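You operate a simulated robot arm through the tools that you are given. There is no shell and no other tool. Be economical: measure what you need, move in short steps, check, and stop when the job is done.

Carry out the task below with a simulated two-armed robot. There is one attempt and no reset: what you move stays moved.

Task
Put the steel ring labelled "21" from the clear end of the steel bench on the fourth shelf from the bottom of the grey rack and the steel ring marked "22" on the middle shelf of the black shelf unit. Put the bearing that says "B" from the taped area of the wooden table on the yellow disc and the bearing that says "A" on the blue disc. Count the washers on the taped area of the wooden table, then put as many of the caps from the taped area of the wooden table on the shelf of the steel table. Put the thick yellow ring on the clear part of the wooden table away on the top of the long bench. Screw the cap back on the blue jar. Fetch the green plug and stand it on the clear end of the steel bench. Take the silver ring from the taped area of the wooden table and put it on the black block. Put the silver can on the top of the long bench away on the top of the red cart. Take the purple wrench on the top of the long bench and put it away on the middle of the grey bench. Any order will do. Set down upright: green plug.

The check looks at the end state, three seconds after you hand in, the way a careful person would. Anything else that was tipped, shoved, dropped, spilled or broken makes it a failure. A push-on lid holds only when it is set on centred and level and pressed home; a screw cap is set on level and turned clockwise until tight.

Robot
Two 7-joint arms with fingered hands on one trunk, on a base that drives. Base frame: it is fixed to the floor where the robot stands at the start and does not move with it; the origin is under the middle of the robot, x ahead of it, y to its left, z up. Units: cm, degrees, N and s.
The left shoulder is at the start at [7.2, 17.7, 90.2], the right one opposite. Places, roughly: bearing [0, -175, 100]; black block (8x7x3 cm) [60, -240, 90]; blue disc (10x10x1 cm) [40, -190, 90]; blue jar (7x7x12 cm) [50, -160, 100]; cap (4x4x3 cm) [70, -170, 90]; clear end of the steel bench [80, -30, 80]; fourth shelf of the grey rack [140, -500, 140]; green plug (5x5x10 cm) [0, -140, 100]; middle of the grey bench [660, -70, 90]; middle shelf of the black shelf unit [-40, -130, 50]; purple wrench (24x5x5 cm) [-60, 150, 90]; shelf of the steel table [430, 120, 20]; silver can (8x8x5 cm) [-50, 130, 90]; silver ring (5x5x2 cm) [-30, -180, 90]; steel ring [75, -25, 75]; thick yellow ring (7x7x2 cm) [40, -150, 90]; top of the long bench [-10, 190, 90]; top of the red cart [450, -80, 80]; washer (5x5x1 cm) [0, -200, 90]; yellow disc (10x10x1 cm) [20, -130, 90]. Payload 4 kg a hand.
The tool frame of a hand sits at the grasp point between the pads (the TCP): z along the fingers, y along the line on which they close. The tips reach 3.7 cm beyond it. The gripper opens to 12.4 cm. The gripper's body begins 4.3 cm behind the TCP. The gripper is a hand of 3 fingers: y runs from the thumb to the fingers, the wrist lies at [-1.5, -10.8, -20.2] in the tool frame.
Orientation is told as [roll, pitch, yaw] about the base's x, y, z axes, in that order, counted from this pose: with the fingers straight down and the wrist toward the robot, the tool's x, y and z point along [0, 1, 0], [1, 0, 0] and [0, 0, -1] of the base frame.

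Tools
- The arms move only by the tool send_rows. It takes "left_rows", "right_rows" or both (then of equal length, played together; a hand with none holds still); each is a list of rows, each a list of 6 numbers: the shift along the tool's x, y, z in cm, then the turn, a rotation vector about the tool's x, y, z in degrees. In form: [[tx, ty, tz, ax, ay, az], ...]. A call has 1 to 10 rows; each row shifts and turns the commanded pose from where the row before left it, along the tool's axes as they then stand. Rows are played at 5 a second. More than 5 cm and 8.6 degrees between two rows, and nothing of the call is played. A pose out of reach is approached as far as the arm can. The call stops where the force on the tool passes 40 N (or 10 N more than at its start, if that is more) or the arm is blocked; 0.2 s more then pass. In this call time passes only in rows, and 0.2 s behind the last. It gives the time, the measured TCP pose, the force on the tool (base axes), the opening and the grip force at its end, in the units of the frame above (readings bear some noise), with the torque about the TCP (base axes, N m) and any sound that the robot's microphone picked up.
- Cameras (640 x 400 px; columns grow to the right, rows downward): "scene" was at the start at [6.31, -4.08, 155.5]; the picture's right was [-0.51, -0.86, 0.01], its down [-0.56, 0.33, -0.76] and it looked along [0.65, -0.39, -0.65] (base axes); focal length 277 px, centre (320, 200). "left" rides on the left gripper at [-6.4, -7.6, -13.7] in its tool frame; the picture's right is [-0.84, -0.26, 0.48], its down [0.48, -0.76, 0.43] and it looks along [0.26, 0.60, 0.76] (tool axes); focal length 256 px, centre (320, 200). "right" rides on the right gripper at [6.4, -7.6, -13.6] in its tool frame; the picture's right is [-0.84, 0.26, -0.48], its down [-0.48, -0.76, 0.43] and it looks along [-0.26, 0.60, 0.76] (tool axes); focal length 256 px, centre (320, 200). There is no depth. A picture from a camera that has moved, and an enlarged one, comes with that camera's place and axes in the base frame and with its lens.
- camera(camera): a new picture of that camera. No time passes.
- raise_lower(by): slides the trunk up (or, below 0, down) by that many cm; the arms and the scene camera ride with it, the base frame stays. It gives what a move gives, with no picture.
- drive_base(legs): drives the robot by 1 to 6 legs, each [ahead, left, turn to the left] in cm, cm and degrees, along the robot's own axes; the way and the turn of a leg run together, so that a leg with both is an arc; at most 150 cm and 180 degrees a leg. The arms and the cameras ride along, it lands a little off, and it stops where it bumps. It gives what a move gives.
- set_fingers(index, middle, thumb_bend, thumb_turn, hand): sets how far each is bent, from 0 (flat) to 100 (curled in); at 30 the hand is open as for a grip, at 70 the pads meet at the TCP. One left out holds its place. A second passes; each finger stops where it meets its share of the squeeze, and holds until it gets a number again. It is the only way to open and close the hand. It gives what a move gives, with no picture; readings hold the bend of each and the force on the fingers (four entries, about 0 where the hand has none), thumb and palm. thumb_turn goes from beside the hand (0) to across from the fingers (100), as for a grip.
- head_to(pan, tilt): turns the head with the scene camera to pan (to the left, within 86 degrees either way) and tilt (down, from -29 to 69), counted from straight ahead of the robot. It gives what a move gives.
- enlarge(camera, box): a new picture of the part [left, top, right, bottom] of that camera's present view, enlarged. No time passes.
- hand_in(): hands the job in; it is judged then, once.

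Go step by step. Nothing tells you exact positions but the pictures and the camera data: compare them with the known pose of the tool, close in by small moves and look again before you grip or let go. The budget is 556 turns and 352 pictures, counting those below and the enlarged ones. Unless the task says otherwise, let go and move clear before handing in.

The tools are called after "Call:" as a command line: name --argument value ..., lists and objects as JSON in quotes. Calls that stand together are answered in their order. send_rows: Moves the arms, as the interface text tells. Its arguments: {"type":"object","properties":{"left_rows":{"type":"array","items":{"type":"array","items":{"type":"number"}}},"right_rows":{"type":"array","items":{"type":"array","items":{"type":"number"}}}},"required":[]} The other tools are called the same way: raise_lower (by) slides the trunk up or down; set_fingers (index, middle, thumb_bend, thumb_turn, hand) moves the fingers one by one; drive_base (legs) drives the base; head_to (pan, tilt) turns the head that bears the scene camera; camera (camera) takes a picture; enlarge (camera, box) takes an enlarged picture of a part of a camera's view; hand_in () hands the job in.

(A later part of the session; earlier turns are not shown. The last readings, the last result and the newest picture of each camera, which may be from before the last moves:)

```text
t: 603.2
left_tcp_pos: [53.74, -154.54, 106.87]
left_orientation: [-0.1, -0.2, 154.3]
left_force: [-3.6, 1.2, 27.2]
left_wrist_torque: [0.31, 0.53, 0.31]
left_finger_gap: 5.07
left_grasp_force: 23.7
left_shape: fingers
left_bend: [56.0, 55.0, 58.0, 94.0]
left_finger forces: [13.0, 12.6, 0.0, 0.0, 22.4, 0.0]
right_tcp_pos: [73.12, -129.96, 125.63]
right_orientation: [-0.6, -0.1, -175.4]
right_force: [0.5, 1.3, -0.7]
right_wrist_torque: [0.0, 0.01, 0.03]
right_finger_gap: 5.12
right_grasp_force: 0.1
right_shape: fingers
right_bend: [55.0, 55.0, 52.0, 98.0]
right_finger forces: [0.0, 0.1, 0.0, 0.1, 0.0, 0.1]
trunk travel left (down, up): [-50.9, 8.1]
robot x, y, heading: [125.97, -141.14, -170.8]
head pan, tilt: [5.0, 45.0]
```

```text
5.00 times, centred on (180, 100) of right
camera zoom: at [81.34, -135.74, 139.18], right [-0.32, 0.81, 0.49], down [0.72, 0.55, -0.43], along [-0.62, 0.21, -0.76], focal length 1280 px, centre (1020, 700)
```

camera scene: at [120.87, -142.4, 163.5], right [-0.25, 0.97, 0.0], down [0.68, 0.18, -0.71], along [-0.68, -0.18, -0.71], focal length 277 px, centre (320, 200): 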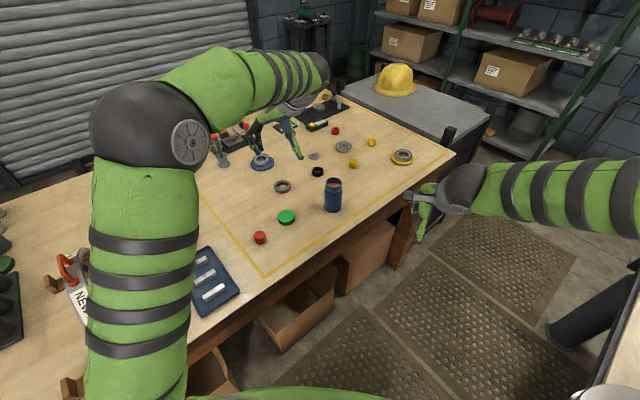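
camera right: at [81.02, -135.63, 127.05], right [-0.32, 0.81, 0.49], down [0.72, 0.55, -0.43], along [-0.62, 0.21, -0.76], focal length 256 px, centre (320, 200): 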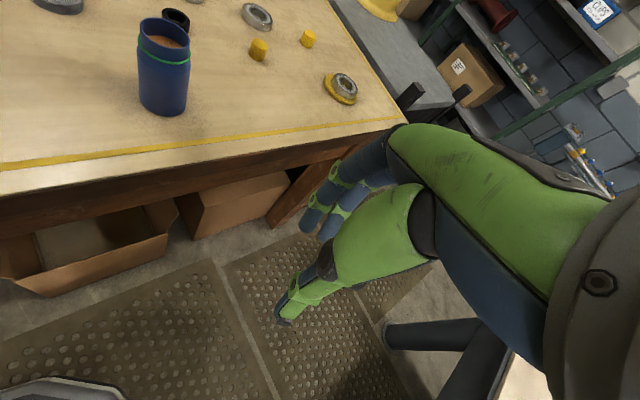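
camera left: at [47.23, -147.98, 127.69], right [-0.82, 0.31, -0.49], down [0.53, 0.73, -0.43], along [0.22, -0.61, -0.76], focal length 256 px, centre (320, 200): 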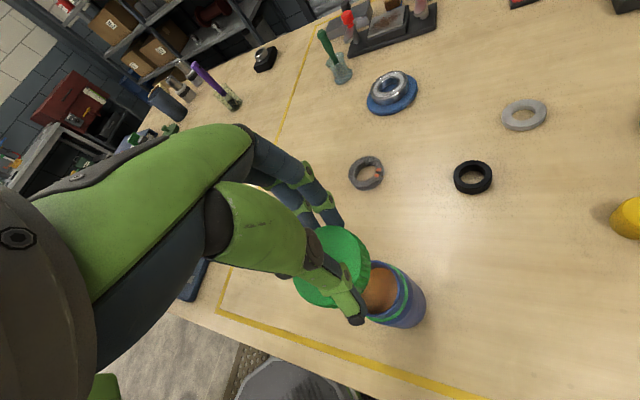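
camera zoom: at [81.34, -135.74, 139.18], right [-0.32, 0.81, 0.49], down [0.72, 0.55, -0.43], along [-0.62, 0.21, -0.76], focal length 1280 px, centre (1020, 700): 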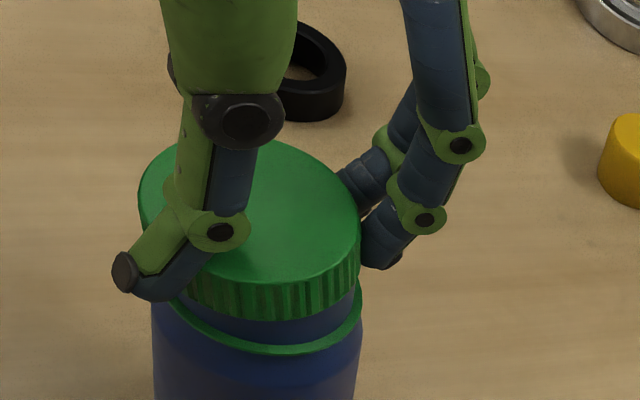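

The wrist is near its limit and the cap has crept sideways; it overlaps the neck but hasn't descended. Release, lift, rewind the wrist and check the cap's seat.

Call:
send_rows --left_rows '[[0, 0, -0.4, 0, 0, 0]]'

Call:
set_fingers --hand "left" --index 40 --middle 40 --thumb_bend 40

Call:
send_rows --left_rows '[[0, 0, -2, 0, 0, 0], [0, 0, -3, 0, 0, -8.4], [0, 0, -3, 0, 0, -8.4], [0, 0, 0, 0, 0, -8.4], [0, 0, 0, 0, 0, -8.4], [0, 0, 0, 0, 0, -8.4], [0, 0, 0, 0, 0, -8.4], [0, 0, 0, 0, 0, -8.4], [0, 0, 0, 0, 0, -8.4], [0, 0, 0, 0, 0, -8.4]]'

Call:
enlarge --camera "right" --box '[130, 60, 230, 140]'

Call:
camera --camera "left"

```text
t: 603.6
left_tcp_pos: [53.62, -154.41, 106.82]
left_orientation: [-0.1, 0.2, 154.4]
left_force: [-1.0, 3.5, 17.1]
left_wrist_torque: [0.26, 0.34, 0.09]
left_finger_gap: 5.04
left_grasp_force: 21.0
left_shape: fingers
left_bend: [56.0, 55.0, 58.0, 95.0]
left_finger forces: [11.6, 11.2, 0.0, 0.0, 19.3, 0.0]
right_tcp_pos: [73.11, -129.7, 125.51]
right_orientation: [-0.5, -0.1, -175.4]
right_force: [0.4, 0.4, 0.8]
right_wrist_torque: [-0.03, -0.02, -0.01]
right_finger_gap: 5.12
right_grasp_force: 0.0
right_shape: fingers
right_bend: [55.0, 55.0, 52.0, 98.0]
right_finger forces: [0.0, 0.0, 0.0, 0.1, 0.0, 0.0]
trunk travel left (down, up): [-50.9, 8.1]
robot x, y, heading: [125.59, -140.96, -170.3]
head pan, tilt: [5.0, 45.0]
```

```text
t: 604.6
left_tcp_pos: [53.47, -154.55, 107.06]
left_orientation: [-0.1, 0.2, 154.5]
left_force: [0.5, 0.5, -0.3]
left_wrist_torque: [0.01, -0.04, 0.01]
left_finger_gap: 9.3
left_grasp_force: 0.0
left_shape: fingers
left_bend: [40.0, 40.0, 40.0, 97.0]
left_finger forces: [0.1, 0.0, 0.0, 0.0, 0.0, 0.0]
right_tcp_pos: [73.04, -129.81, 125.49]
right_orientation: [-0.6, 0.0, -175.4]
right_force: [0.5, 0.2, 0.2]
right_wrist_torque: [0.0, 0.0, 0.02]
right_finger_gap: 5.12
right_grasp_force: 0.1
right_shape: fingers
right_bend: [55.0, 55.0, 52.0, 98.0]
right_finger forces: [0.0, 0.1, 0.0, 0.1, 0.1, 0.0]
trunk travel left (down, up): [-50.9, 8.1]
robot x, y, heading: [125.71, -140.92, -170.4]
head pan, tilt: [5.0, 45.0]
```

```text
t: 606.8
left_tcp_pos: [53.49, -154.66, 115.04]
left_orientation: [0.1, 0.2, -129.8]
left_force: [0.7, 0.1, -1.1]
left_wrist_torque: [-0.02, 0.01, 0.01]
left_finger_gap: 9.32
left_grasp_force: 0.0
left_shape: fingers
left_bend: [40.0, 40.0, 40.0, 97.0]
left_finger forces: [0.0, 0.0, 0.0, 0.0, 0.1, 0.0]
right_tcp_pos: [72.98, -129.93, 125.62]
right_orientation: [-0.5, 0.1, -175.4]
right_force: [0.0, -0.3, -0.3]
right_wrist_torque: [-0.01, 0.0, 0.01]
right_finger_gap: 5.13
right_grasp_force: 0.0
right_shape: fingers
right_bend: [55.0, 55.0, 52.0, 98.0]
right_finger forces: [0.0, 0.0, 0.0, 0.1, 0.1, 0.0]
trunk travel left (down, up): [-50.9, 8.1]
robot x, y, heading: [125.74, -140.95, -170.4]
head pan, tilt: [5.0, 45.0]
```

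```text
5.00 times, centred on (180, 100) of right
camera zoom: at [81.15, -135.73, 139.1], right [-0.32, 0.81, 0.49], down [0.72, 0.55, -0.43], along [-0.62, 0.21, -0.76], focal length 1280 px, centre (1020, 700)
```

zoom: 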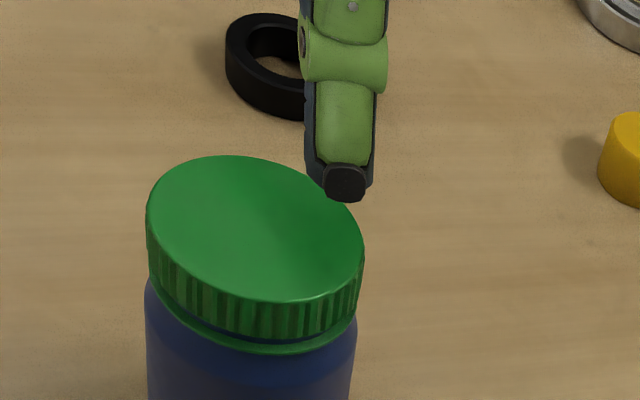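

```text
112 pictures are left
camera left: at [53.4, -144.66, 128.61], right [-0.48, 0.73, -0.48], down [0.86, 0.27, -0.43], along [-0.19, -0.62, -0.76], focal length 256 px, centre (320, 200)
```

left: 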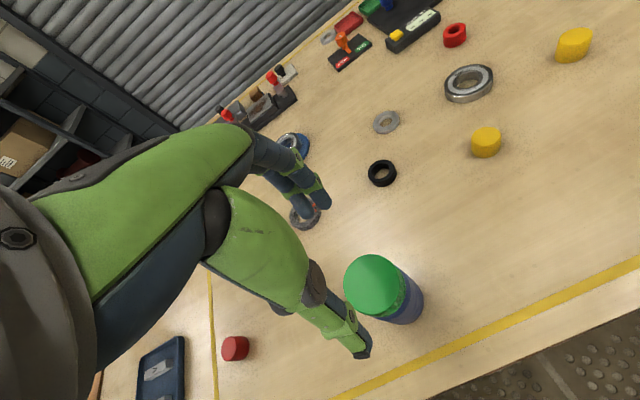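

The cap has now dropped squarely over the neck, close to the ring. Rewind the wrist further and regrip for tightening.

Call:
send_rows --left_rows '[[0, 0, 0, 0, 0, -8.2], [0, 0, 0, 0, 0, -8.2], [0, 0, 0, 0, 0, -8.2], [0, 0, 0, 0, 0, -8.2], [-0.2, 0, 2, 0, 0, -8.2], [0, 0, 3, 0, 0, 0], [0, 0, 2.5, 0, 0, 0], [0, 0, 1.5, 0, 0, 0]]'

Call:
enlarge --camera "right" --box '[130, 60, 230, 140]'

Call:
enlarge --camera "left" --box '[270, 200, 450, 340]'

```text
t: 608.6
left_tcp_pos: [53.36, -154.56, 106.09]
left_orientation: [0.0, 0.0, -88.9]
left_force: [-0.5, 1.0, 0.7]
left_wrist_torque: [0.01, -0.01, 0.01]
left_finger_gap: 9.28
left_grasp_force: 0.0
left_shape: fingers
left_bend: [40.0, 40.0, 40.0, 98.0]
left_finger forces: [0.0, 0.0, 0.0, 0.0, 0.0, 0.1]
right_tcp_pos: [73.13, -129.92, 125.51]
right_orientation: [-0.6, -0.1, -175.4]
right_force: [-0.4, 0.3, -0.4]
right_wrist_torque: [0.01, 0.02, 0.01]
right_finger_gap: 5.12
right_grasp_force: 0.0
right_shape: fingers
right_bend: [55.0, 55.0, 52.0, 98.0]
right_finger forces: [0.0, 0.0, 0.0, 0.0, 0.0, 0.0]
trunk travel left (down, up): [-50.9, 8.1]
robot x, y, heading: [125.45, -140.95, -170.4]
head pan, tilt: [5.0, 45.0]
```

```text
5.00 times, centred on (180, 100) of right
camera zoom: at [81.17, -135.75, 139.12], right [-0.32, 0.81, 0.49], down [0.72, 0.55, -0.43], along [-0.62, 0.21, -0.76], focal length 1280 px, centre (1020, 700)
```

zoom: 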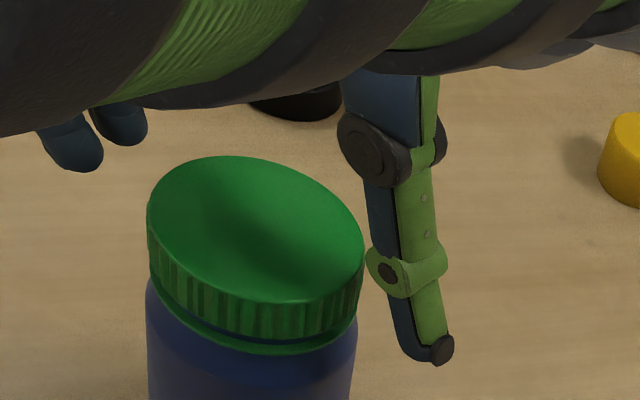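

```text
2.86 times, centred on (360, 270) of left
camera zoom: at [46.75, -147.09, 119.62], right [-0.84, 0.24, -0.48], down [0.47, 0.77, -0.43], along [0.27, -0.59, -0.76], focal length 731 px, centre (206, 0)
```

zoom: 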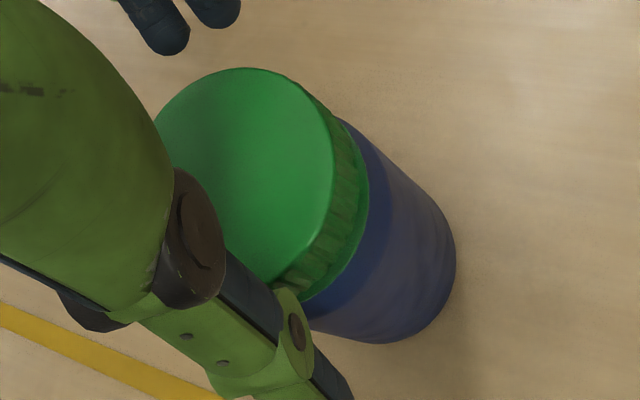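

Call:
send_rows --left_rows '[[0, 0, 0.4, 0, 0, 0]]'

Call:
set_fingers --hand "left" --index 70 --middle 70 --thumb_bend 70

Call:
enlarge --camera "right" --box '[130, 60, 230, 140]'

```text
t: 609.0
left_tcp_pos: [53.25, -154.6, 105.59]
left_orientation: [0.1, 0.1, -89.0]
left_force: [-0.6, -0.7, -0.2]
left_wrist_torque: [-0.03, 0.0, 0.01]
left_finger_gap: 9.32
left_grasp_force: 0.1
left_shape: fingers
left_bend: [40.0, 40.0, 40.0, 98.0]
left_finger forces: [0.0, 0.1, 0.0, 0.1, 0.0, 0.0]
right_tcp_pos: [72.96, -129.98, 125.69]
right_orientation: [-0.6, 0.0, -175.3]
right_force: [-0.2, 1.3, 0.3]
right_wrist_torque: [0.03, -0.01, 0.01]
right_finger_gap: 5.13
right_grasp_force: 0.0
right_shape: fingers
right_bend: [55.0, 55.0, 52.0, 98.0]
right_finger forces: [0.0, 0.1, 0.0, 0.0, 0.1, 0.0]
trunk travel left (down, up): [-50.9, 8.1]
robot x, y, heading: [125.84, -141.03, -170.3]
head pan, tilt: [5.0, 45.0]
```

```text
t: 610.0
left_tcp_pos: [53.36, -154.58, 105.52]
left_orientation: [0.0, 0.0, -88.9]
left_force: [1.6, -0.2, 5.0]
left_wrist_torque: [-0.09, -0.02, -0.02]
left_finger_gap: 5.61
left_grasp_force: 19.5
left_shape: fingers
left_bend: [55.0, 55.0, 56.0, 97.0]
left_finger forces: [9.5, 9.7, 0.0, 0.1, 19.7, 0.1]
right_tcp_pos: [73.07, -129.96, 125.49]
right_orientation: [-0.6, 0.0, -175.4]
right_force: [-0.4, 0.0, 0.1]
right_wrist_torque: [0.01, 0.01, 0.0]
right_finger_gap: 5.13
right_grasp_force: 0.1
right_shape: fingers
right_bend: [55.0, 55.0, 52.0, 98.0]
right_finger forces: [0.0, 0.0, 0.0, 0.0, 0.1, 0.0]
trunk travel left (down, up): [-50.9, 8.1]
robot x, y, heading: [125.81, -140.96, -170.4]
head pan, tilt: [5.0, 45.0]
```

```text
5.00 times, centred on (180, 100) of right
camera zoom: at [81.24, -135.75, 139.14], right [-0.32, 0.81, 0.49], down [0.72, 0.55, -0.43], along [-0.62, 0.21, -0.76], focal length 1280 px, centre (1020, 700)
```

zoom: 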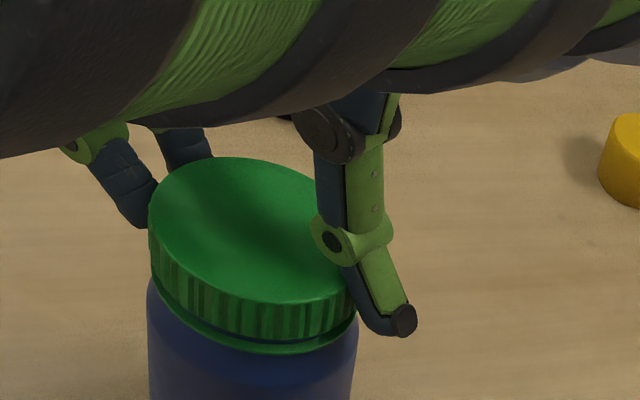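

Good grip. Press lightly and turn clockwise.

Call:
send_rows --left_rows '[[0, 0, 0.25, 0, 0, 0], [0, 0, 0.04, 0, 0, 8], [0, 0, 0.04, 0, 0, 8], [0, 0, 0.04, 0, 0, 8], [0, 0, 0.04, 0, 0, 8], [0, 0, 0.04, 0, 0, 8]]'

Call:
enlarge --camera "right" --box '[130, 60, 230, 140]'

```text
t: 611.4
left_tcp_pos: [53.39, -154.59, 105.56]
left_orientation: [-0.3, -0.1, -129.2]
left_force: [0.7, -0.9, 27.3]
left_wrist_torque: [-0.1, 0.14, 0.02]
left_finger_gap: 5.67
left_grasp_force: 25.9
left_shape: fingers
left_bend: [55.0, 55.0, 56.0, 96.0]
left_finger forces: [10.4, 12.1, 0.0, 0.0, 28.9, 0.0]
right_tcp_pos: [73.19, -129.94, 125.64]
right_orientation: [-0.6, -0.1, -175.5]
right_force: [0.0, -0.4, 0.1]
right_wrist_torque: [0.0, -0.02, -0.02]
right_finger_gap: 5.14
right_grasp_force: 0.0
right_shape: fingers
right_bend: [55.0, 55.0, 52.0, 98.0]
right_finger forces: [0.1, 0.1, 0.0, 0.1, 0.1, 0.1]
trunk travel left (down, up): [-50.9, 8.1]
robot x, y, heading: [125.91, -141.0, -170.4]
head pan, tilt: [5.0, 45.0]
```

```text
5.00 times, centred on (180, 100) of right
camera zoom: at [81.38, -135.74, 139.2], right [-0.32, 0.81, 0.49], down [0.72, 0.55, -0.43], along [-0.62, 0.21, -0.76], focal length 1280 px, centre (1020, 700)
```

zoom: 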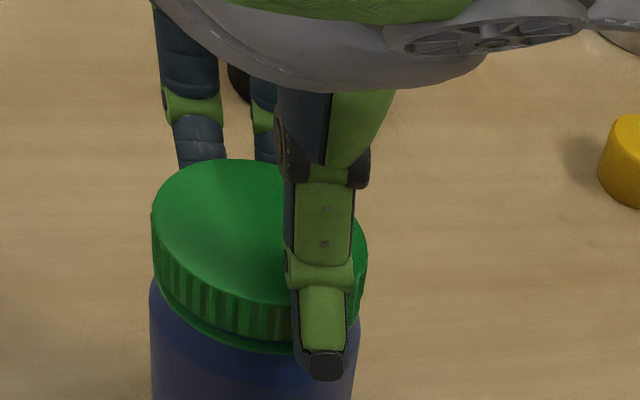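

Turning freely with almost no torque. Continue.

Call:
send_rows --left_rows '[[0, 0, 0, 0, 0, 8], [0, 0, 0, 0, 0, 8], [0, 0, 0.02, 0, 0, 8], [0, 0, 0.02, 0, 0, 8], [0, 0, 0.02, 0, 0, 8], [0, 0, 0.02, 0, 0, 8], [0, 0, 0.02, 0, 0, 8], [0, 0, 0.02, 0, 0, 8], [0, 0, 0.02, 0, 0, 8]]'

Call:
enlarge --camera "right" --box '[130, 60, 230, 140]'

```text
t: 613.4
left_tcp_pos: [53.55, -154.57, 105.3]
left_orientation: [-0.2, -0.1, 158.9]
left_force: [-1.0, -2.6, 31.6]
left_wrist_torque: [0.06, 0.06, 0.04]
left_finger_gap: 5.64
left_grasp_force: 26.8
left_shape: fingers
left_bend: [55.0, 55.0, 56.0, 96.0]
left_finger forces: [9.4, 12.4, 0.0, 0.1, 30.5, 0.0]
right_tcp_pos: [73.17, -129.9, 125.57]
right_orientation: [-0.7, 0.0, -175.4]
right_force: [-0.5, -0.2, 0.3]
right_wrist_torque: [-0.01, 0.03, 0.03]
right_finger_gap: 5.12
right_grasp_force: 0.1
right_shape: fingers
right_bend: [55.0, 55.0, 52.0, 98.0]
right_finger forces: [0.0, 0.1, 0.0, 0.1, 0.1, 0.0]
trunk travel left (down, up): [-50.9, 8.1]
robot x, y, heading: [126.3, -140.8, -170.4]
head pan, tilt: [5.0, 45.0]
```

```text
5.00 times, centred on (180, 100) of right
camera zoom: at [81.4, -135.76, 139.2], right [-0.32, 0.81, 0.49], down [0.72, 0.55, -0.43], along [-0.62, 0.21, -0.76], focal length 1280 px, centre (1020, 700)
```

zoom: 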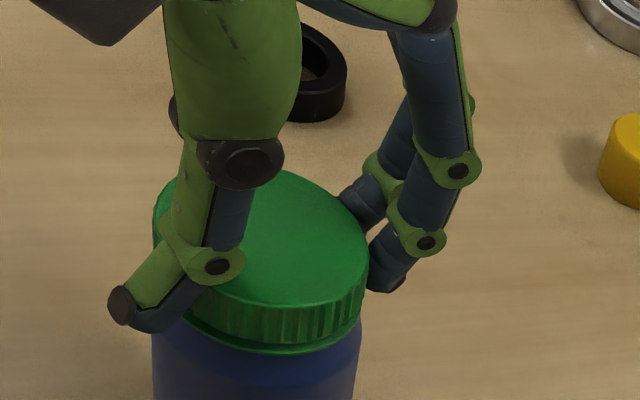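

It turns freely and is descending. Another cycle: release, rewind, regrip, and turn.

Call:
set_fingers --hand "left" --index 40 --middle 40 --thumb_bend 40

Call:
send_rows --left_rows '[[0, 0, -2.5, 0, 0, 0], [0, 0, -2.5, 0, 0, -8.4], [0, 0, 0, 0, 0, -8.4], [0, 0, 0, 0, 0, -8.4], [0, 0, 0, 0, 0, -8.4], [0, 0, 0, 0, 0, -8.4], [0, 0, 0, 0, 0, -8.4], [0, 0, 0, 0, 0, -8.4], [0, 0, 0, 0, 0, -8.4], [0, 0, 0, 0, 0, -8.4]]'

Call:
send_rows --left_rows '[[0, 0, 0, 0, 0, -8.4], [0, 0, 0, 0, 0, -8.4], [0, 0, 0, 0, 0, -8.4], [0, 0, 0, 0, 0, -8.4], [0, 0, 2.5, 0, 0, 0], [0, 0, 2, 0, 0, 0]]'

Call:
enlarge --camera "right" --box '[130, 60, 230, 140]'

```text
t: 614.4
left_tcp_pos: [53.28, -154.44, 104.99]
left_orientation: [-0.1, 0.2, 159.1]
left_force: [-0.8, -0.2, 0.1]
left_wrist_torque: [0.0, -0.02, 0.03]
left_finger_gap: 9.29
left_grasp_force: 0.0
left_shape: fingers
left_bend: [40.0, 40.0, 40.0, 97.0]
left_finger forces: [0.0, 0.1, 0.0, 0.0, 0.1, 0.0]
right_tcp_pos: [72.95, -129.87, 125.49]
right_orientation: [-0.7, 0.1, -175.4]
right_force: [-0.6, -0.1, 0.3]
right_wrist_torque: [0.01, -0.01, -0.04]
right_finger_gap: 5.16
right_grasp_force: 0.0
right_shape: fingers
right_bend: [55.0, 55.0, 52.0, 98.0]
right_finger forces: [0.0, 0.0, 0.0, 0.0, 0.0, 0.0]
trunk travel left (down, up): [-50.9, 8.1]
robot x, y, heading: [126.19, -141.22, -170.5]
head pan, tilt: [5.0, 45.0]
```

```text
t: 616.6
left_tcp_pos: [53.23, -154.54, 109.99]
left_orientation: [0.0, 0.1, -125.2]
left_force: [-0.5, -0.7, -0.6]
left_wrist_torque: [0.02, -0.02, -0.03]
left_finger_gap: 9.27
left_grasp_force: 0.0
left_shape: fingers
left_bend: [40.0, 40.0, 40.0, 98.0]
left_finger forces: [0.0, 0.1, 0.0, 0.0, 0.0, 0.0]
right_tcp_pos: [73.04, -129.88, 125.51]
right_orientation: [-0.5, -0.1, -175.4]
right_force: [-0.1, -0.3, 0.0]
right_wrist_torque: [-0.04, -0.01, 0.02]
right_finger_gap: 5.14
right_grasp_force: 0.1
right_shape: fingers
right_bend: [55.0, 55.0, 52.0, 98.0]
right_finger forces: [0.1, 0.0, 0.1, 0.0, 0.0, 0.0]
trunk travel left (down, up): [-50.9, 8.1]
robot x, y, heading: [125.68, -140.92, -170.2]
head pan, tilt: [5.0, 45.0]
```

```text
t: 618.0
left_tcp_pos: [53.33, -154.56, 105.44]
left_orientation: [0.1, -0.1, -91.7]
left_force: [0.2, -0.1, 0.6]
left_wrist_torque: [-0.02, -0.01, 0.0]
left_finger_gap: 9.29
left_grasp_force: 0.0
left_shape: fingers
left_bend: [40.0, 40.0, 40.0, 98.0]
left_finger forces: [0.0, 0.0, 0.0, 0.1, 0.0, 0.0]
right_tcp_pos: [73.06, -129.98, 125.6]
right_orientation: [-0.6, 0.0, -175.5]
right_force: [0.0, -1.1, 0.3]
right_wrist_torque: [0.03, 0.0, -0.02]
right_finger_gap: 5.11
right_grasp_force: 0.1
right_shape: fingers
right_bend: [55.0, 55.0, 52.0, 98.0]
right_finger forces: [0.0, 0.1, 0.0, 0.0, 0.1, 0.0]
trunk travel left (down, up): [-50.9, 8.1]
robot x, y, heading: [125.91, -140.8, -170.2]
head pan, tilt: [5.0, 45.0]
```

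```text
5.00 times, centred on (180, 100) of right
camera zoom: at [81.15, -135.76, 139.11], right [-0.32, 0.81, 0.49], down [0.72, 0.55, -0.43], along [-0.62, 0.21, -0.76], focal length 1280 px, centre (1020, 700)
```

zoom: 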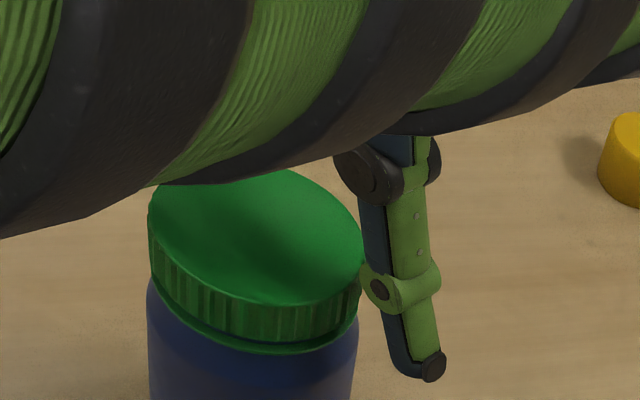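

Call:
set_fingers --hand "left" --index 70 --middle 70 --thumb_bend 70

Call:
send_rows --left_rows '[[0, 0, 0.15, 0, 0, 0], [0, 0, 0.02, 0, 0, 8], [0, 0, 0.02, 0, 0, 8], [0, 0, 0.02, 0, 0, 8], [0, 0, 0.02, 0, 0, 8], [0, 0, 0.02, 0, 0, 8], [0, 0, 0.02, 0, 0, 8], [0, 0, 0.02, 0, 0, 8], [0, 0, 0.02, 0, 0, 8], [0, 0, 0.02, 0, 0, 8]]'

Call:
send_rows --left_rows '[[0, 0, 0.02, 0, 0, 8], [0, 0, 0.02, 0, 0, 8], [0, 0, 0.02, 0, 0, 8], [0, 0, 0.02, 0, 0, 8], [0, 0, 0.02, 0, 0, 8]]'

Call:
enlarge --camera "right" --box '[130, 60, 230, 140]'

```text
t: 619.0
left_tcp_pos: [53.41, -154.58, 105.56]
left_orientation: [0.0, 0.1, -91.7]
left_force: [1.4, 0.8, 5.9]
left_wrist_torque: [-0.06, -0.04, -0.01]
left_finger_gap: 5.61
left_grasp_force: 19.7
left_shape: fingers
left_bend: [55.0, 56.0, 56.0, 97.0]
left_finger forces: [9.4, 9.8, 0.1, 0.0, 20.0, 0.1]
right_tcp_pos: [73.04, -129.93, 125.56]
right_orientation: [-0.7, 0.0, -175.4]
right_force: [0.6, 0.1, 0.5]
right_wrist_torque: [0.0, -0.03, 0.04]
right_finger_gap: 5.13
right_grasp_force: 0.1
right_shape: fingers
right_bend: [55.0, 55.0, 52.0, 98.0]
right_finger forces: [0.0, 0.1, 0.0, 0.1, 0.0, 0.1]
trunk travel left (down, up): [-50.9, 8.1]
robot x, y, heading: [125.99, -141.45, -170.5]
head pan, tilt: [5.0, 45.0]
```

```text
t: 621.2
left_tcp_pos: [53.36, -154.58, 105.44]
left_orientation: [-0.2, 0.0, -164.0]
left_force: [-0.1, -2.2, 17.9]
left_wrist_torque: [-0.08, 0.13, 0.0]
left_finger_gap: 5.66
left_grasp_force: 22.6
left_shape: fingers
left_bend: [55.0, 55.0, 56.0, 96.0]
left_finger forces: [10.4, 11.0, 0.1, 0.0, 24.0, 0.0]
right_tcp_pos: [73.28, -129.96, 125.6]
right_orientation: [-0.6, -0.1, -175.4]
right_force: [0.1, 0.7, -0.4]
right_wrist_torque: [0.04, 0.03, 0.01]
right_finger_gap: 5.13
right_grasp_force: 0.0
right_shape: fingers
right_bend: [55.0, 55.0, 52.0, 98.0]
right_finger forces: [0.0, 0.0, 0.0, 0.0, 0.1, 0.0]
trunk travel left (down, up): [-50.9, 8.1]
robot x, y, heading: [125.93, -141.32, -170.5]
head pan, tilt: [5.0, 45.0]
```

```text
t: 622.4
left_tcp_pos: [53.4, -154.57, 105.29]
left_orientation: [0.0, 0.0, 156.1]
left_force: [-3.9, -2.4, 21.3]
left_wrist_torque: [0.04, 0.18, 0.05]
left_finger_gap: 5.65
left_grasp_force: 24.8
left_shape: fingers
left_bend: [55.0, 55.0, 56.0, 96.0]
left_finger forces: [11.2, 12.3, 0.0, 0.0, 25.2, 0.0]
right_tcp_pos: [73.09, -129.95, 125.63]
right_orientation: [-0.6, 0.0, -175.3]
right_force: [-0.2, 0.4, -0.2]
right_wrist_torque: [0.01, -0.01, -0.01]
right_finger_gap: 5.15
right_grasp_force: 0.1
right_shape: fingers
right_bend: [55.0, 55.0, 52.0, 98.0]
right_finger forces: [0.0, 0.1, 0.0, 0.0, 0.0, 0.1]
trunk travel left (down, up): [-50.9, 8.1]
robot x, y, heading: [125.8, -141.12, -170.6]
head pan, tilt: [5.0, 45.0]
```

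```text
5.00 times, centred on (180, 100) of right
camera zoom: at [81.29, -135.76, 139.16], right [-0.32, 0.81, 0.49], down [0.72, 0.55, -0.43], along [-0.62, 0.21, -0.76], focal length 1280 px, centre (1020, 700)
```

zoom: 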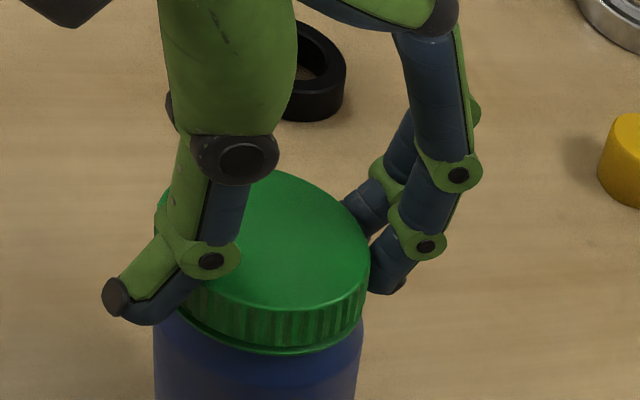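

It keeps going down with low torque. Another full cycle.

Call:
set_fingers --hand "left" --index 40 --middle 40 --thumb_bend 40

Call:
send_rows --left_rows '[[0, 0, -2.5, 0, 0, 0], [0, 0, -2.5, 0, 0, -8.4], [0, 0, 0, 0, 0, -8.4], [0, 0, 0, 0, 0, -8.4], [0, 0, 0, 0, 0, -8.4], [0, 0, 0, 0, 0, -8.4], [0, 0, 0, 0, 0, -8.4], [0, 0, 0, 0, 0, -8.4], [0, 0, 0, 0, 0, -8.4], [0, 0, 0, 0, 0, -8.4]]'

Call:
send_rows --left_rows '[[0, 0, 0, 0, 0, -8.4], [0, 0, 0, 0, 0, -8.4], [0, 0, 0, 0, 0, -8.4], [0, 0, 0, 0, 0, -8.4], [0, 0, 0, 0, 0, -4], [0, 0, 2.5, 0, 0, 0], [0, 0, 2.2, 0, 0, 0]]'

Call:
set_fingers --hand "left" --index 70 --middle 70 --thumb_bend 70

Call:
send_rows --left_rows '[[0, 0, 0.1, 0, 0, 0], [0, 0, 0.02, 0, 0, 8], [0, 0, 0.02, 0, 0, 8], [0, 0, 0.02, 0, 0, 8], [0, 0, 0.02, 0, 0, 8], [0, 0, 0.02, 0, 0, 8], [0, 0, 0.02, 0, 0, 8], [0, 0, 0.02, 0, 0, 8], [0, 0, 0.02, 0, 0, 8], [0, 0, 0.02, 0, 0, 8]]'

Call:
send_rows --left_rows '[[0, 0, 0.02, 0, 0, 8], [0, 0, 0.02, 0, 0, 8], [0, 0, 0.02, 0, 0, 8], [0, 0, 0.02, 0, 0, 8], [0, 0, 0.02, 0, 0, 8]]'

```text
t: 623.4
left_tcp_pos: [53.32, -154.72, 105.06]
left_orientation: [-0.1, 0.1, 156.2]
left_force: [0.1, 0.2, 0.7]
left_wrist_torque: [0.0, 0.02, 0.01]
left_finger_gap: 9.27
left_grasp_force: 0.1
left_shape: fingers
left_bend: [40.0, 40.0, 40.0, 97.0]
left_finger forces: [0.0, 0.1, 0.1, 0.1, 0.0, 0.0]
right_tcp_pos: [73.02, -129.86, 125.43]
right_orientation: [-0.6, 0.0, -175.5]
right_force: [-0.3, 0.3, -0.4]
right_wrist_torque: [-0.03, -0.04, -0.02]
right_finger_gap: 5.12
right_grasp_force: 0.1
right_shape: fingers
right_bend: [55.0, 55.0, 52.0, 98.0]
right_finger forces: [0.1, 0.0, 0.0, 0.0, 0.0, 0.1]
trunk travel left (down, up): [-50.9, 8.1]
robot x, y, heading: [125.85, -141.36, -170.2]
head pan, tilt: [5.0, 45.0]
```

```text
t: 625.6
left_tcp_pos: [53.18, -154.55, 110.13]
left_orientation: [-0.1, 0.2, -127.9]
left_force: [-1.2, 0.8, -0.4]
left_wrist_torque: [0.02, 0.0, 0.02]
left_finger_gap: 9.3
left_grasp_force: 0.0
left_shape: fingers
left_bend: [40.0, 40.0, 40.0, 98.0]
left_finger forces: [0.0, 0.0, 0.1, 0.0, 0.1, 0.1]
right_tcp_pos: [72.99, -129.85, 125.4]
right_orientation: [-0.5, -0.1, -175.4]
right_force: [-0.2, -0.3, 0.2]
right_wrist_torque: [0.04, -0.03, -0.01]
right_finger_gap: 5.13
right_grasp_force: 0.1
right_shape: fingers
right_bend: [55.0, 55.0, 52.0, 98.0]
right_finger forces: [0.0, 0.1, 0.0, 0.0, 0.1, 0.1]
trunk travel left (down, up): [-50.9, 8.1]
robot x, y, heading: [126.14, -141.2, -170.5]
head pan, tilt: [5.0, 45.0]
```

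```text
t: 627.2
left_tcp_pos: [53.4, -154.52, 105.36]
left_orientation: [0.2, 0.0, -90.5]
left_force: [-0.6, -0.4, 0.1]
left_wrist_torque: [-0.02, 0.01, -0.01]
left_finger_gap: 9.31
left_grasp_force: 0.0
left_shape: fingers
left_bend: [40.0, 40.0, 40.0, 98.0]
left_finger forces: [0.0, 0.0, 0.0, 0.0, 0.0, 0.0]
right_tcp_pos: [73.1, -129.84, 125.56]
right_orientation: [-0.6, 0.0, -175.3]
right_force: [-0.2, 0.3, -0.3]
right_wrist_torque: [0.0, -0.04, -0.04]
right_finger_gap: 5.1
right_grasp_force: 0.0
right_shape: fingers
right_bend: [55.0, 55.0, 52.0, 98.0]
right_finger forces: [0.0, 0.0, 0.0, 0.0, 0.0, 0.0]
trunk travel left (down, up): [-50.9, 8.1]
robot x, y, heading: [125.78, -140.59, -170.7]
head pan, tilt: [5.0, 45.0]
```

```text
t: 628.2
left_tcp_pos: [53.33, -154.64, 105.39]
left_orientation: [0.0, 0.1, -90.6]
left_force: [0.9, 0.7, 5.8]
left_wrist_torque: [-0.04, -0.08, 0.03]
left_finger_gap: 5.67
left_grasp_force: 19.3
left_shape: fingers
left_bend: [56.0, 56.0, 56.0, 97.0]
left_finger forces: [8.5, 9.3, 0.0, 0.1, 20.2, 0.0]
right_tcp_pos: [73.17, -129.74, 125.6]
right_orientation: [-0.6, 0.0, -175.4]
right_force: [0.5, -0.4, 1.0]
right_wrist_torque: [-0.03, 0.02, -0.02]
right_finger_gap: 5.09
right_grasp_force: 0.1
right_shape: fingers
right_bend: [55.0, 55.0, 52.0, 98.0]
right_finger forces: [0.0, 0.0, 0.0, 0.0, 0.1, 0.0]
trunk travel left (down, up): [-50.9, 8.1]
robot x, y, heading: [126.02, -141.2, -170.7]
head pan, tilt: [5.0, 45.0]
```

```text
t: 630.4
left_tcp_pos: [53.33, -154.35, 105.23]
left_orientation: [-0.1, 0.0, -162.8]
left_force: [0.2, 0.8, 18.6]
left_wrist_torque: [-0.02, 0.09, 0.22]
left_finger_gap: 5.68
left_grasp_force: 22.9
left_shape: fingers
left_bend: [56.0, 56.0, 56.0, 95.0]
left_finger forces: [10.3, 10.7, 0.1, 0.0, 25.5, 0.1]
right_tcp_pos: [73.16, -129.96, 125.55]
right_orientation: [-0.7, -0.1, -175.5]
right_force: [0.2, 0.4, -0.1]
right_wrist_torque: [0.01, 0.0, -0.02]
right_finger_gap: 5.15
right_grasp_force: 0.0
right_shape: fingers
right_bend: [55.0, 55.0, 52.0, 98.0]
right_finger forces: [0.1, 0.0, 0.0, 0.0, 0.1, 0.0]
trunk travel left (down, up): [-50.9, 8.1]
robot x, y, heading: [126.15, -140.49, -170.5]
head pan, tilt: [5.0, 45.0]
```

```text
t: 631.6
left_tcp_pos: [53.56, -154.38, 105.25]
left_orientation: [-0.1, -0.2, 157.2]
left_force: [-0.5, -0.7, 25.5]
left_wrist_torque: [0.1, 0.05, 0.29]
left_finger_gap: 5.69
left_grasp_force: 25.0
left_shape: fingers
left_bend: [55.0, 56.0, 56.0, 94.0]
left_finger forces: [11.3, 11.0, 0.0, 0.1, 27.6, 0.0]
right_tcp_pos: [73.22, -129.91, 125.61]
right_orientation: [-0.6, -0.1, -175.3]
right_force: [-0.4, -0.3, 1.0]
right_wrist_torque: [0.0, 0.01, 0.0]
right_finger_gap: 5.16
right_grasp_force: 0.0
right_shape: fingers
right_bend: [55.0, 55.0, 52.0, 98.0]
right_finger forces: [0.0, 0.0, 0.0, 0.0, 0.0, 0.0]
trunk travel left (down, up): [-50.9, 8.1]
robot x, y, heading: [125.95, -141.14, -170.4]
head pan, tilt: [5.0, 45.0]
```

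Torque rose to ~0.3 N·m: it's tight (or the jar began to turn along). Look.

Call:
enlarge --camera "right" --box '[130, 60, 230, 140]'

```text
5.00 times, centred on (180, 100) of right
camera zoom: at [81.36, -135.75, 139.19], right [-0.32, 0.81, 0.49], down [0.72, 0.55, -0.43], along [-0.62, 0.21, -0.76], focal length 1280 px, centre (1020, 700)
```

zoom: 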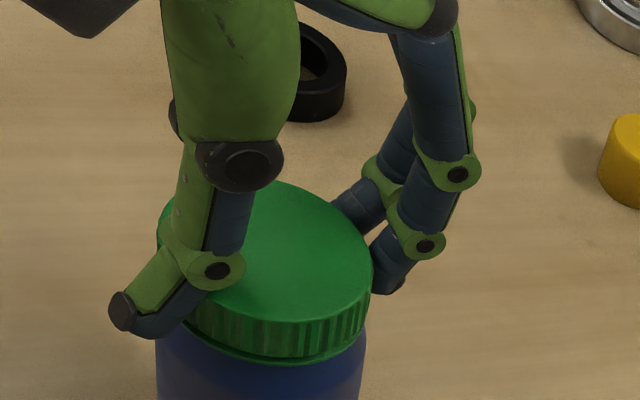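

The cap is now down against the ring. One more short tightening cycle with a bit more pressure to be sure.

Call:
set_fingers --hand "left" --index 40 --middle 40 --thumb_bend 40

Call:
send_rows --left_rows '[[0, 0, -2.5, 0, 0, 0], [0, 0, -2.5, 0, 0, -8.4], [0, 0, 0, 0, 0, -8.4], [0, 0, 0, 0, 0, -8.4], [0, 0, 0, 0, 0, -8.4], [0, 0, 0, 0, 0, -8.4], [0, 0, 0, 0, 0, -8.4], [0, 0, 0, 0, 0, -8.4], [0, 0, 2.5, 0, 0, -8.4], [0, 0, 2.2, 0, 0, 0]]'

Call:
enlarge --camera "right" --box '[130, 60, 230, 140]'

Call:
set_fingers --hand "left" --index 70 --middle 70 --thumb_bend 70

Call:
send_rows --left_rows '[[0, 0, 0.25, 0, 0, 0], [0, 0, 0.05, 0, 0, 8], [0, 0, 0.02, 0, 0, 8], [0, 0, 0.02, 0, 0, 8], [0, 0, 0.02, 0, 0, 8]]'

```text
t: 632.6
left_tcp_pos: [53.34, -154.51, 104.91]
left_orientation: [-0.2, 0.2, 157.5]
left_force: [-0.2, 0.6, 0.4]
left_wrist_torque: [-0.02, 0.0, -0.01]
left_finger_gap: 9.29
left_grasp_force: 0.1
left_shape: fingers
left_bend: [40.0, 40.0, 40.0, 97.0]
left_finger forces: [0.0, 0.0, 0.1, 0.0, 0.1, 0.1]
right_tcp_pos: [73.05, -130.02, 125.43]
right_orientation: [-0.6, 0.1, -175.4]
right_force: [0.2, -0.9, 0.4]
right_wrist_torque: [-0.02, 0.01, 0.02]
right_finger_gap: 5.11
right_grasp_force: 0.1
right_shape: fingers
right_bend: [55.0, 55.0, 52.0, 98.0]
right_finger forces: [0.0, 0.0, 0.1, 0.0, 0.0, 0.1]
trunk travel left (down, up): [-50.9, 8.1]
robot x, y, heading: [126.2, -140.83, -170.5]
head pan, tilt: [5.0, 45.0]
```

```text
t: 634.8
left_tcp_pos: [53.27, -154.68, 105.31]
left_orientation: [0.0, 0.1, -135.3]
left_force: [-0.7, 0.1, -0.2]
left_wrist_torque: [-0.02, 0.01, -0.02]
left_finger_gap: 9.3
left_grasp_force: 0.1
left_shape: fingers
left_bend: [40.0, 40.0, 40.0, 98.0]
left_finger forces: [0.0, 0.0, 0.1, 0.0, 0.1, 0.0]
right_tcp_pos: [73.01, -130.0, 125.47]
right_orientation: [-0.7, 0.0, -175.4]
right_force: [0.6, 0.6, 0.1]
right_wrist_torque: [-0.01, -0.06, -0.02]
right_finger_gap: 5.12
right_grasp_force: 0.0
right_shape: fingers
right_bend: [55.0, 55.0, 52.0, 98.0]
right_finger forces: [0.0, 0.0, 0.0, 0.1, 0.1, 0.0]
trunk travel left (down, up): [-50.9, 8.1]
robot x, y, heading: [125.76, -141.34, -170.4]
head pan, tilt: [5.0, 45.0]
```

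```text
5.00 times, centred on (180, 100) of right
camera zoom: at [81.16, -135.78, 139.12], right [-0.32, 0.81, 0.49], down [0.72, 0.55, -0.43], along [-0.62, 0.21, -0.76], focal length 1280 px, centre (1020, 700)
```

zoom: 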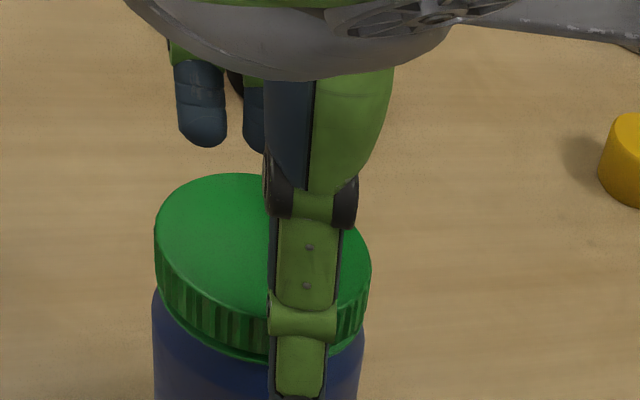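

```text
t: 635.8
left_tcp_pos: [53.36, -154.5, 105.36]
left_orientation: [0.1, 0.0, -135.5]
left_force: [0.7, -0.5, 7.8]
left_wrist_torque: [-0.04, 0.03, 0.0]
left_finger_gap: 5.73
left_grasp_force: 19.9
left_shape: fingers
left_bend: [56.0, 56.0, 55.0, 96.0]
left_finger forces: [9.6, 9.4, 0.0, 0.0, 21.2, 0.0]
right_tcp_pos: [73.14, -129.87, 125.63]
right_orientation: [-0.6, -0.1, -175.4]
right_force: [-0.2, 0.2, -0.3]
right_wrist_torque: [0.0, -0.02, 0.02]
right_finger_gap: 5.13
right_grasp_force: 0.1
right_shape: fingers
right_bend: [55.0, 55.0, 52.0, 98.0]
right_finger forces: [0.1, 0.0, 0.0, 0.0, 0.0, 0.1]
trunk travel left (down, up): [-50.9, 8.1]
robot x, y, heading: [125.72, -140.97, -170.3]
head pan, tilt: [5.0, 45.0]
```

```text
t: 637.0
left_tcp_pos: [53.41, -154.47, 105.15]
left_orientation: [-0.2, -0.3, -167.5]
left_force: [-5.9, -2.7, 24.9]
left_wrist_torque: [-0.14, 0.56, 0.27]
left_finger_gap: 5.79
left_grasp_force: 24.1
left_shape: fingers
left_bend: [55.0, 56.0, 56.0, 95.0]
left_finger forces: [13.2, 12.5, 0.0, 0.0, 23.0, 0.0]
right_tcp_pos: [73.25, -129.85, 125.51]
right_orientation: [-0.6, -0.1, -175.4]
right_force: [-0.9, 0.2, -0.4]
right_wrist_torque: [0.04, -0.02, -0.02]
right_finger_gap: 5.13
right_grasp_force: 0.1
right_shape: fingers
right_bend: [55.0, 55.0, 52.0, 98.0]
right_finger forces: [0.0, 0.1, 0.1, 0.0, 0.0, 0.1]
trunk travel left (down, up): [-50.9, 8.1]
robot x, y, heading: [126.0, -141.15, -170.2]
head pan, tilt: [5.0, 45.0]
```

Immediately 0.27 N·m – it's tight. Release and lift; next the left hand takes the red cap at ≈(73.7,-174.2).

Call:
set_fingers --hand "left" --index 38 --middle 38 --thumb_bend 38

Call:
send_rows --left_rows '[[0, 0, -2, 0, 0, 0], [0, 0, -4, 0, 0, 0], [0, 0, -4, 0, 0, 0], [4, -1, 0, 0, 0, 0], [4, -2, 0, 0, 0, 0], [4, -3, 0, 0, 0, 0], [4, -3, 0, 0, 0, 0], [4, -3, 0, 0, 0, 0], [2, -3, 0, 0, 0, 0], [0, -3, 0, 0, 0, 0]]'

Call:
camera --camera "left"

Call:
enlarge --camera "right" --box '[100, 30, 260, 140]'

```text
t: 638.0
left_tcp_pos: [53.35, -154.56, 104.95]
left_orientation: [-0.1, 0.1, -167.4]
left_force: [-0.2, 0.5, -1.2]
left_wrist_torque: [-0.03, -0.02, 0.0]
left_finger_gap: 9.9
left_grasp_force: 0.0
left_shape: fingers
left_bend: [38.0, 38.0, 38.0, 97.0]
left_finger forces: [0.0, 0.0, 0.1, 0.0, 0.0, 0.1]
right_tcp_pos: [73.17, -129.85, 125.55]
right_orientation: [-0.7, 0.0, -175.3]
right_force: [-0.4, -0.2, 0.4]
right_wrist_torque: [0.0, 0.01, 0.01]
right_finger_gap: 5.13
right_grasp_force: 0.0
right_shape: fingers
right_bend: [55.0, 55.0, 52.0, 98.0]
right_finger forces: [0.0, 0.0, 0.0, 0.0, 0.0, 0.1]
trunk travel left (down, up): [-50.9, 8.1]
robot x, y, heading: [125.75, -141.32, -170.3]
head pan, tilt: [5.0, 45.0]
```

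```text
t: 640.2
left_tcp_pos: [75.75, -172.17, 114.93]
left_orientation: [0.0, 0.2, -167.3]
left_force: [-0.6, 0.7, 0.4]
left_wrist_torque: [-0.01, 0.04, -0.02]
left_finger_gap: 9.93
left_grasp_force: 0.1
left_shape: fingers
left_bend: [38.0, 38.0, 38.0, 98.0]
left_finger forces: [0.1, 0.0, 0.1, 0.0, 0.1, 0.0]
right_tcp_pos: [73.06, -129.89, 125.6]
right_orientation: [-0.6, 0.1, -175.4]
right_force: [-0.4, 0.1, -0.5]
right_wrist_torque: [-0.02, 0.0, 0.0]
right_finger_gap: 5.13
right_grasp_force: 0.1
right_shape: fingers
right_bend: [55.0, 55.0, 52.0, 98.0]
right_finger forces: [0.0, 0.1, 0.0, 0.0, 0.0, 0.0]
trunk travel left (down, up): [-50.9, 8.1]
robot x, y, heading: [126.04, -140.73, -170.5]
head pan, tilt: [5.0, 45.0]
```

```text
102 pictures are left
camera left: at [81.65, -164.32, 128.53], right [0.07, 0.87, -0.48], down [0.85, -0.31, -0.43], along [-0.53, -0.38, -0.76], focal length 256 px, centre (320, 200)
```

left: 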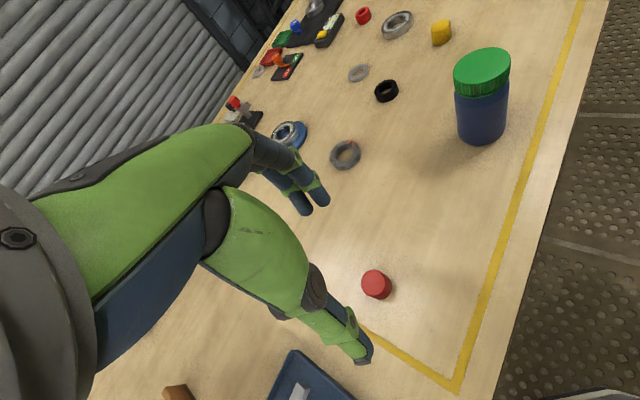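

```text
3.64 times, centred on (180, 85) of right
camera zoom: at [81.25, -135.79, 139.14], right [-0.32, 0.81, 0.49], down [0.72, 0.55, -0.43], along [-0.62, 0.21, -0.76], focal length 931 px, centre (829, 618)
```

zoom: 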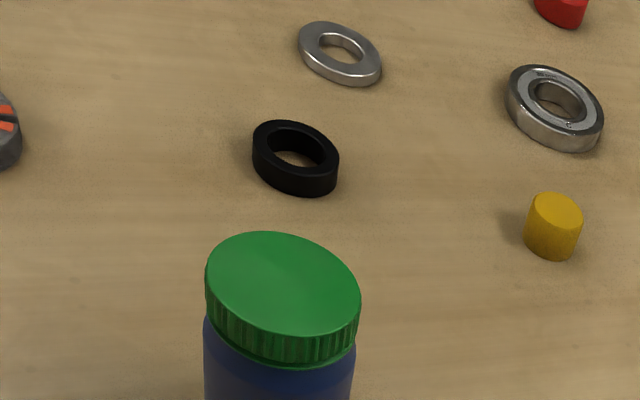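

The jar is capped. The red cap is at (73.3,-174.6). Descend over it.

Call:
send_rows --left_rows '[[1.8, 2.9, 2, 0, 0, 0], [0, 0, 4.5, 0, 0, 0], [0, 0, 4.5, 0, 0, 0], [0, 0, 4.5, 0, 0, 0], [0, 0, 3.2, 0, 0, 0]]'

Call:
camera --camera "left"

```text
t: 641.4
left_tcp_pos: [73.22, -174.51, 96.21]
left_orientation: [-0.1, 0.0, -167.2]
left_force: [0.8, 0.7, -0.1]
left_wrist_torque: [0.0, 0.02, -0.01]
left_finger_gap: 9.95
left_grasp_force: 0.2
left_shape: fingers
left_bend: [38.0, 38.0, 38.0, 98.0]
left_finger forces: [0.1, 0.0, 0.0, 0.1, 0.1, 0.0]
right_tcp_pos: [72.98, -129.95, 125.58]
right_orientation: [-0.6, 0.0, -175.4]
right_force: [0.1, -0.9, 0.3]
right_wrist_torque: [0.0, 0.0, 0.0]
right_finger_gap: 5.13
right_grasp_force: 0.0
right_shape: fingers
right_bend: [55.0, 55.0, 52.0, 98.0]
right_finger forces: [0.0, 0.0, 0.0, 0.0, 0.0, 0.0]
trunk travel left (down, up): [-50.9, 8.1]
robot x, y, heading: [125.84, -140.72, -170.3]
head pan, tilt: [5.0, 45.0]
```

```text
100 pictures are left
camera left: at [79.15, -166.67, 109.8], right [0.07, 0.87, -0.48], down [0.85, -0.3, -0.43], along [-0.53, -0.38, -0.76], focal length 256 px, centre (320, 200)
```

left: 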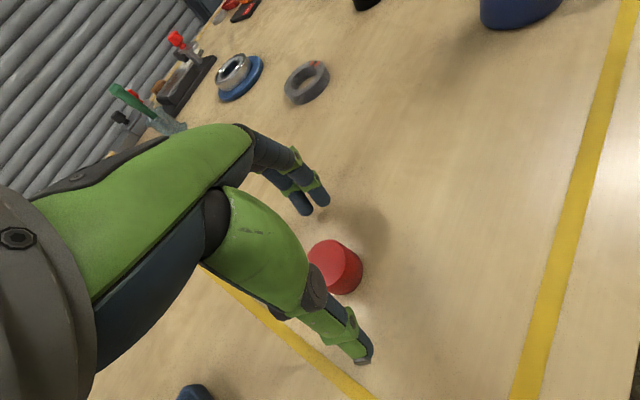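

Call:
send_rows --left_rows '[[0, 0, 0.4, 0, 0, 0]]'

Call:
set_fingers --hand "left" --index 75 --middle 75 --thumb_bend 75

Call:
send_rows --left_rows '[[0, 0, -1, 0, 0, 0], [0, 0, -2, 0, 0, 0], [0, 0, -4, 0, 0, 0], [0, 0, -4.5, 0, 0, 0], [0, 0, -4.5, 0, 0, 0], [0, 0, -4.5, 0, 0, 0], [0, 0, -4.5, 0, 0, 0]]'

Call:
camera --camera "left"

```text
t: 641.8
left_tcp_pos: [73.25, -174.48, 95.84]
left_orientation: [-0.1, 0.1, -167.3]
left_force: [0.5, 0.4, 0.9]
left_wrist_torque: [0.0, -0.01, 0.0]
left_finger_gap: 9.95
left_grasp_force: 0.0
left_shape: fingers
left_bend: [38.0, 38.0, 38.0, 98.0]
left_finger forces: [0.0, 0.0, 0.1, 0.1, 0.1, 0.0]
right_tcp_pos: [73.1, -130.03, 125.37]
right_orientation: [-0.7, 0.0, -175.3]
right_force: [-0.3, -0.4, -0.1]
right_wrist_torque: [0.01, 0.05, -0.03]
right_finger_gap: 5.12
right_grasp_force: 0.1
right_shape: fingers
right_bend: [55.0, 55.0, 52.0, 98.0]
right_finger forces: [0.0, 0.0, 0.0, 0.1, 0.1, 0.0]
trunk travel left (down, up): [-50.9, 8.1]
robot x, y, heading: [125.94, -141.09, -170.3]
head pan, tilt: [5.0, 45.0]
```

```text
t: 642.8
left_tcp_pos: [73.32, -174.39, 95.89]
left_orientation: [-0.1, 0.0, -167.4]
left_force: [-1.8, 0.7, 11.6]
left_wrist_torque: [0.01, 0.29, -0.05]
left_finger_gap: 2.76
left_grasp_force: 25.2
left_shape: fingers
left_bend: [61.0, 61.0, 64.0, 96.0]
left_finger forces: [10.3, 13.2, 0.1, 0.0, 25.8, 0.0]
right_tcp_pos: [72.99, -129.93, 125.59]
right_orientation: [-0.5, -0.1, -175.4]
right_force: [-0.9, 0.4, 0.1]
right_wrist_torque: [0.0, -0.02, -0.03]
right_finger_gap: 5.14
right_grasp_force: 0.1
right_shape: fingers
right_bend: [55.0, 55.0, 52.0, 98.0]
right_finger forces: [0.1, 0.0, 0.0, 0.0, 0.1, 0.0]
trunk travel left (down, up): [-50.9, 8.1]
robot x, y, heading: [125.85, -141.03, -170.5]
head pan, tilt: [5.0, 45.0]
```

```text
t: 644.4
left_tcp_pos: [73.42, -174.61, 120.98]
left_orientation: [-0.1, 0.0, -167.4]
left_force: [-0.1, -0.3, -0.8]
left_wrist_torque: [0.01, -0.02, 0.01]
left_finger_gap: 2.56
left_grasp_force: 22.8
left_shape: fingers
left_bend: [61.0, 61.0, 65.0, 96.0]
left_finger forces: [9.4, 13.8, 0.1, 0.1, 22.2, 0.0]
right_tcp_pos: [73.09, -129.86, 125.54]
right_orientation: [-0.6, 0.0, -175.3]
right_force: [1.3, -0.5, -0.5]
right_wrist_torque: [0.0, 0.02, 0.02]
right_finger_gap: 5.13
right_grasp_force: 0.1
right_shape: fingers
right_bend: [55.0, 55.0, 52.0, 98.0]
right_finger forces: [0.1, 0.0, 0.0, 0.0, 0.0, 0.0]
trunk travel left (down, up): [-50.9, 8.1]
robot x, y, heading: [125.81, -141.06, -170.6]
head pan, tilt: [5.0, 45.0]
```

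```text
99 pictures are left
camera left: at [79.32, -166.78, 134.53], right [0.07, 0.87, -0.48], down [0.85, -0.3, -0.43], along [-0.53, -0.38, -0.76], focal length 256 px, centre (320, 200)
```

left: 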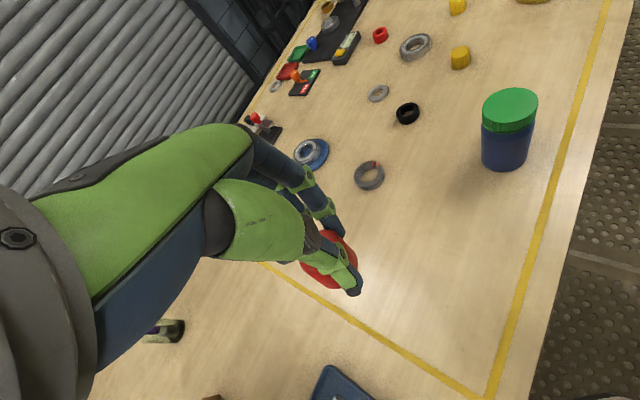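

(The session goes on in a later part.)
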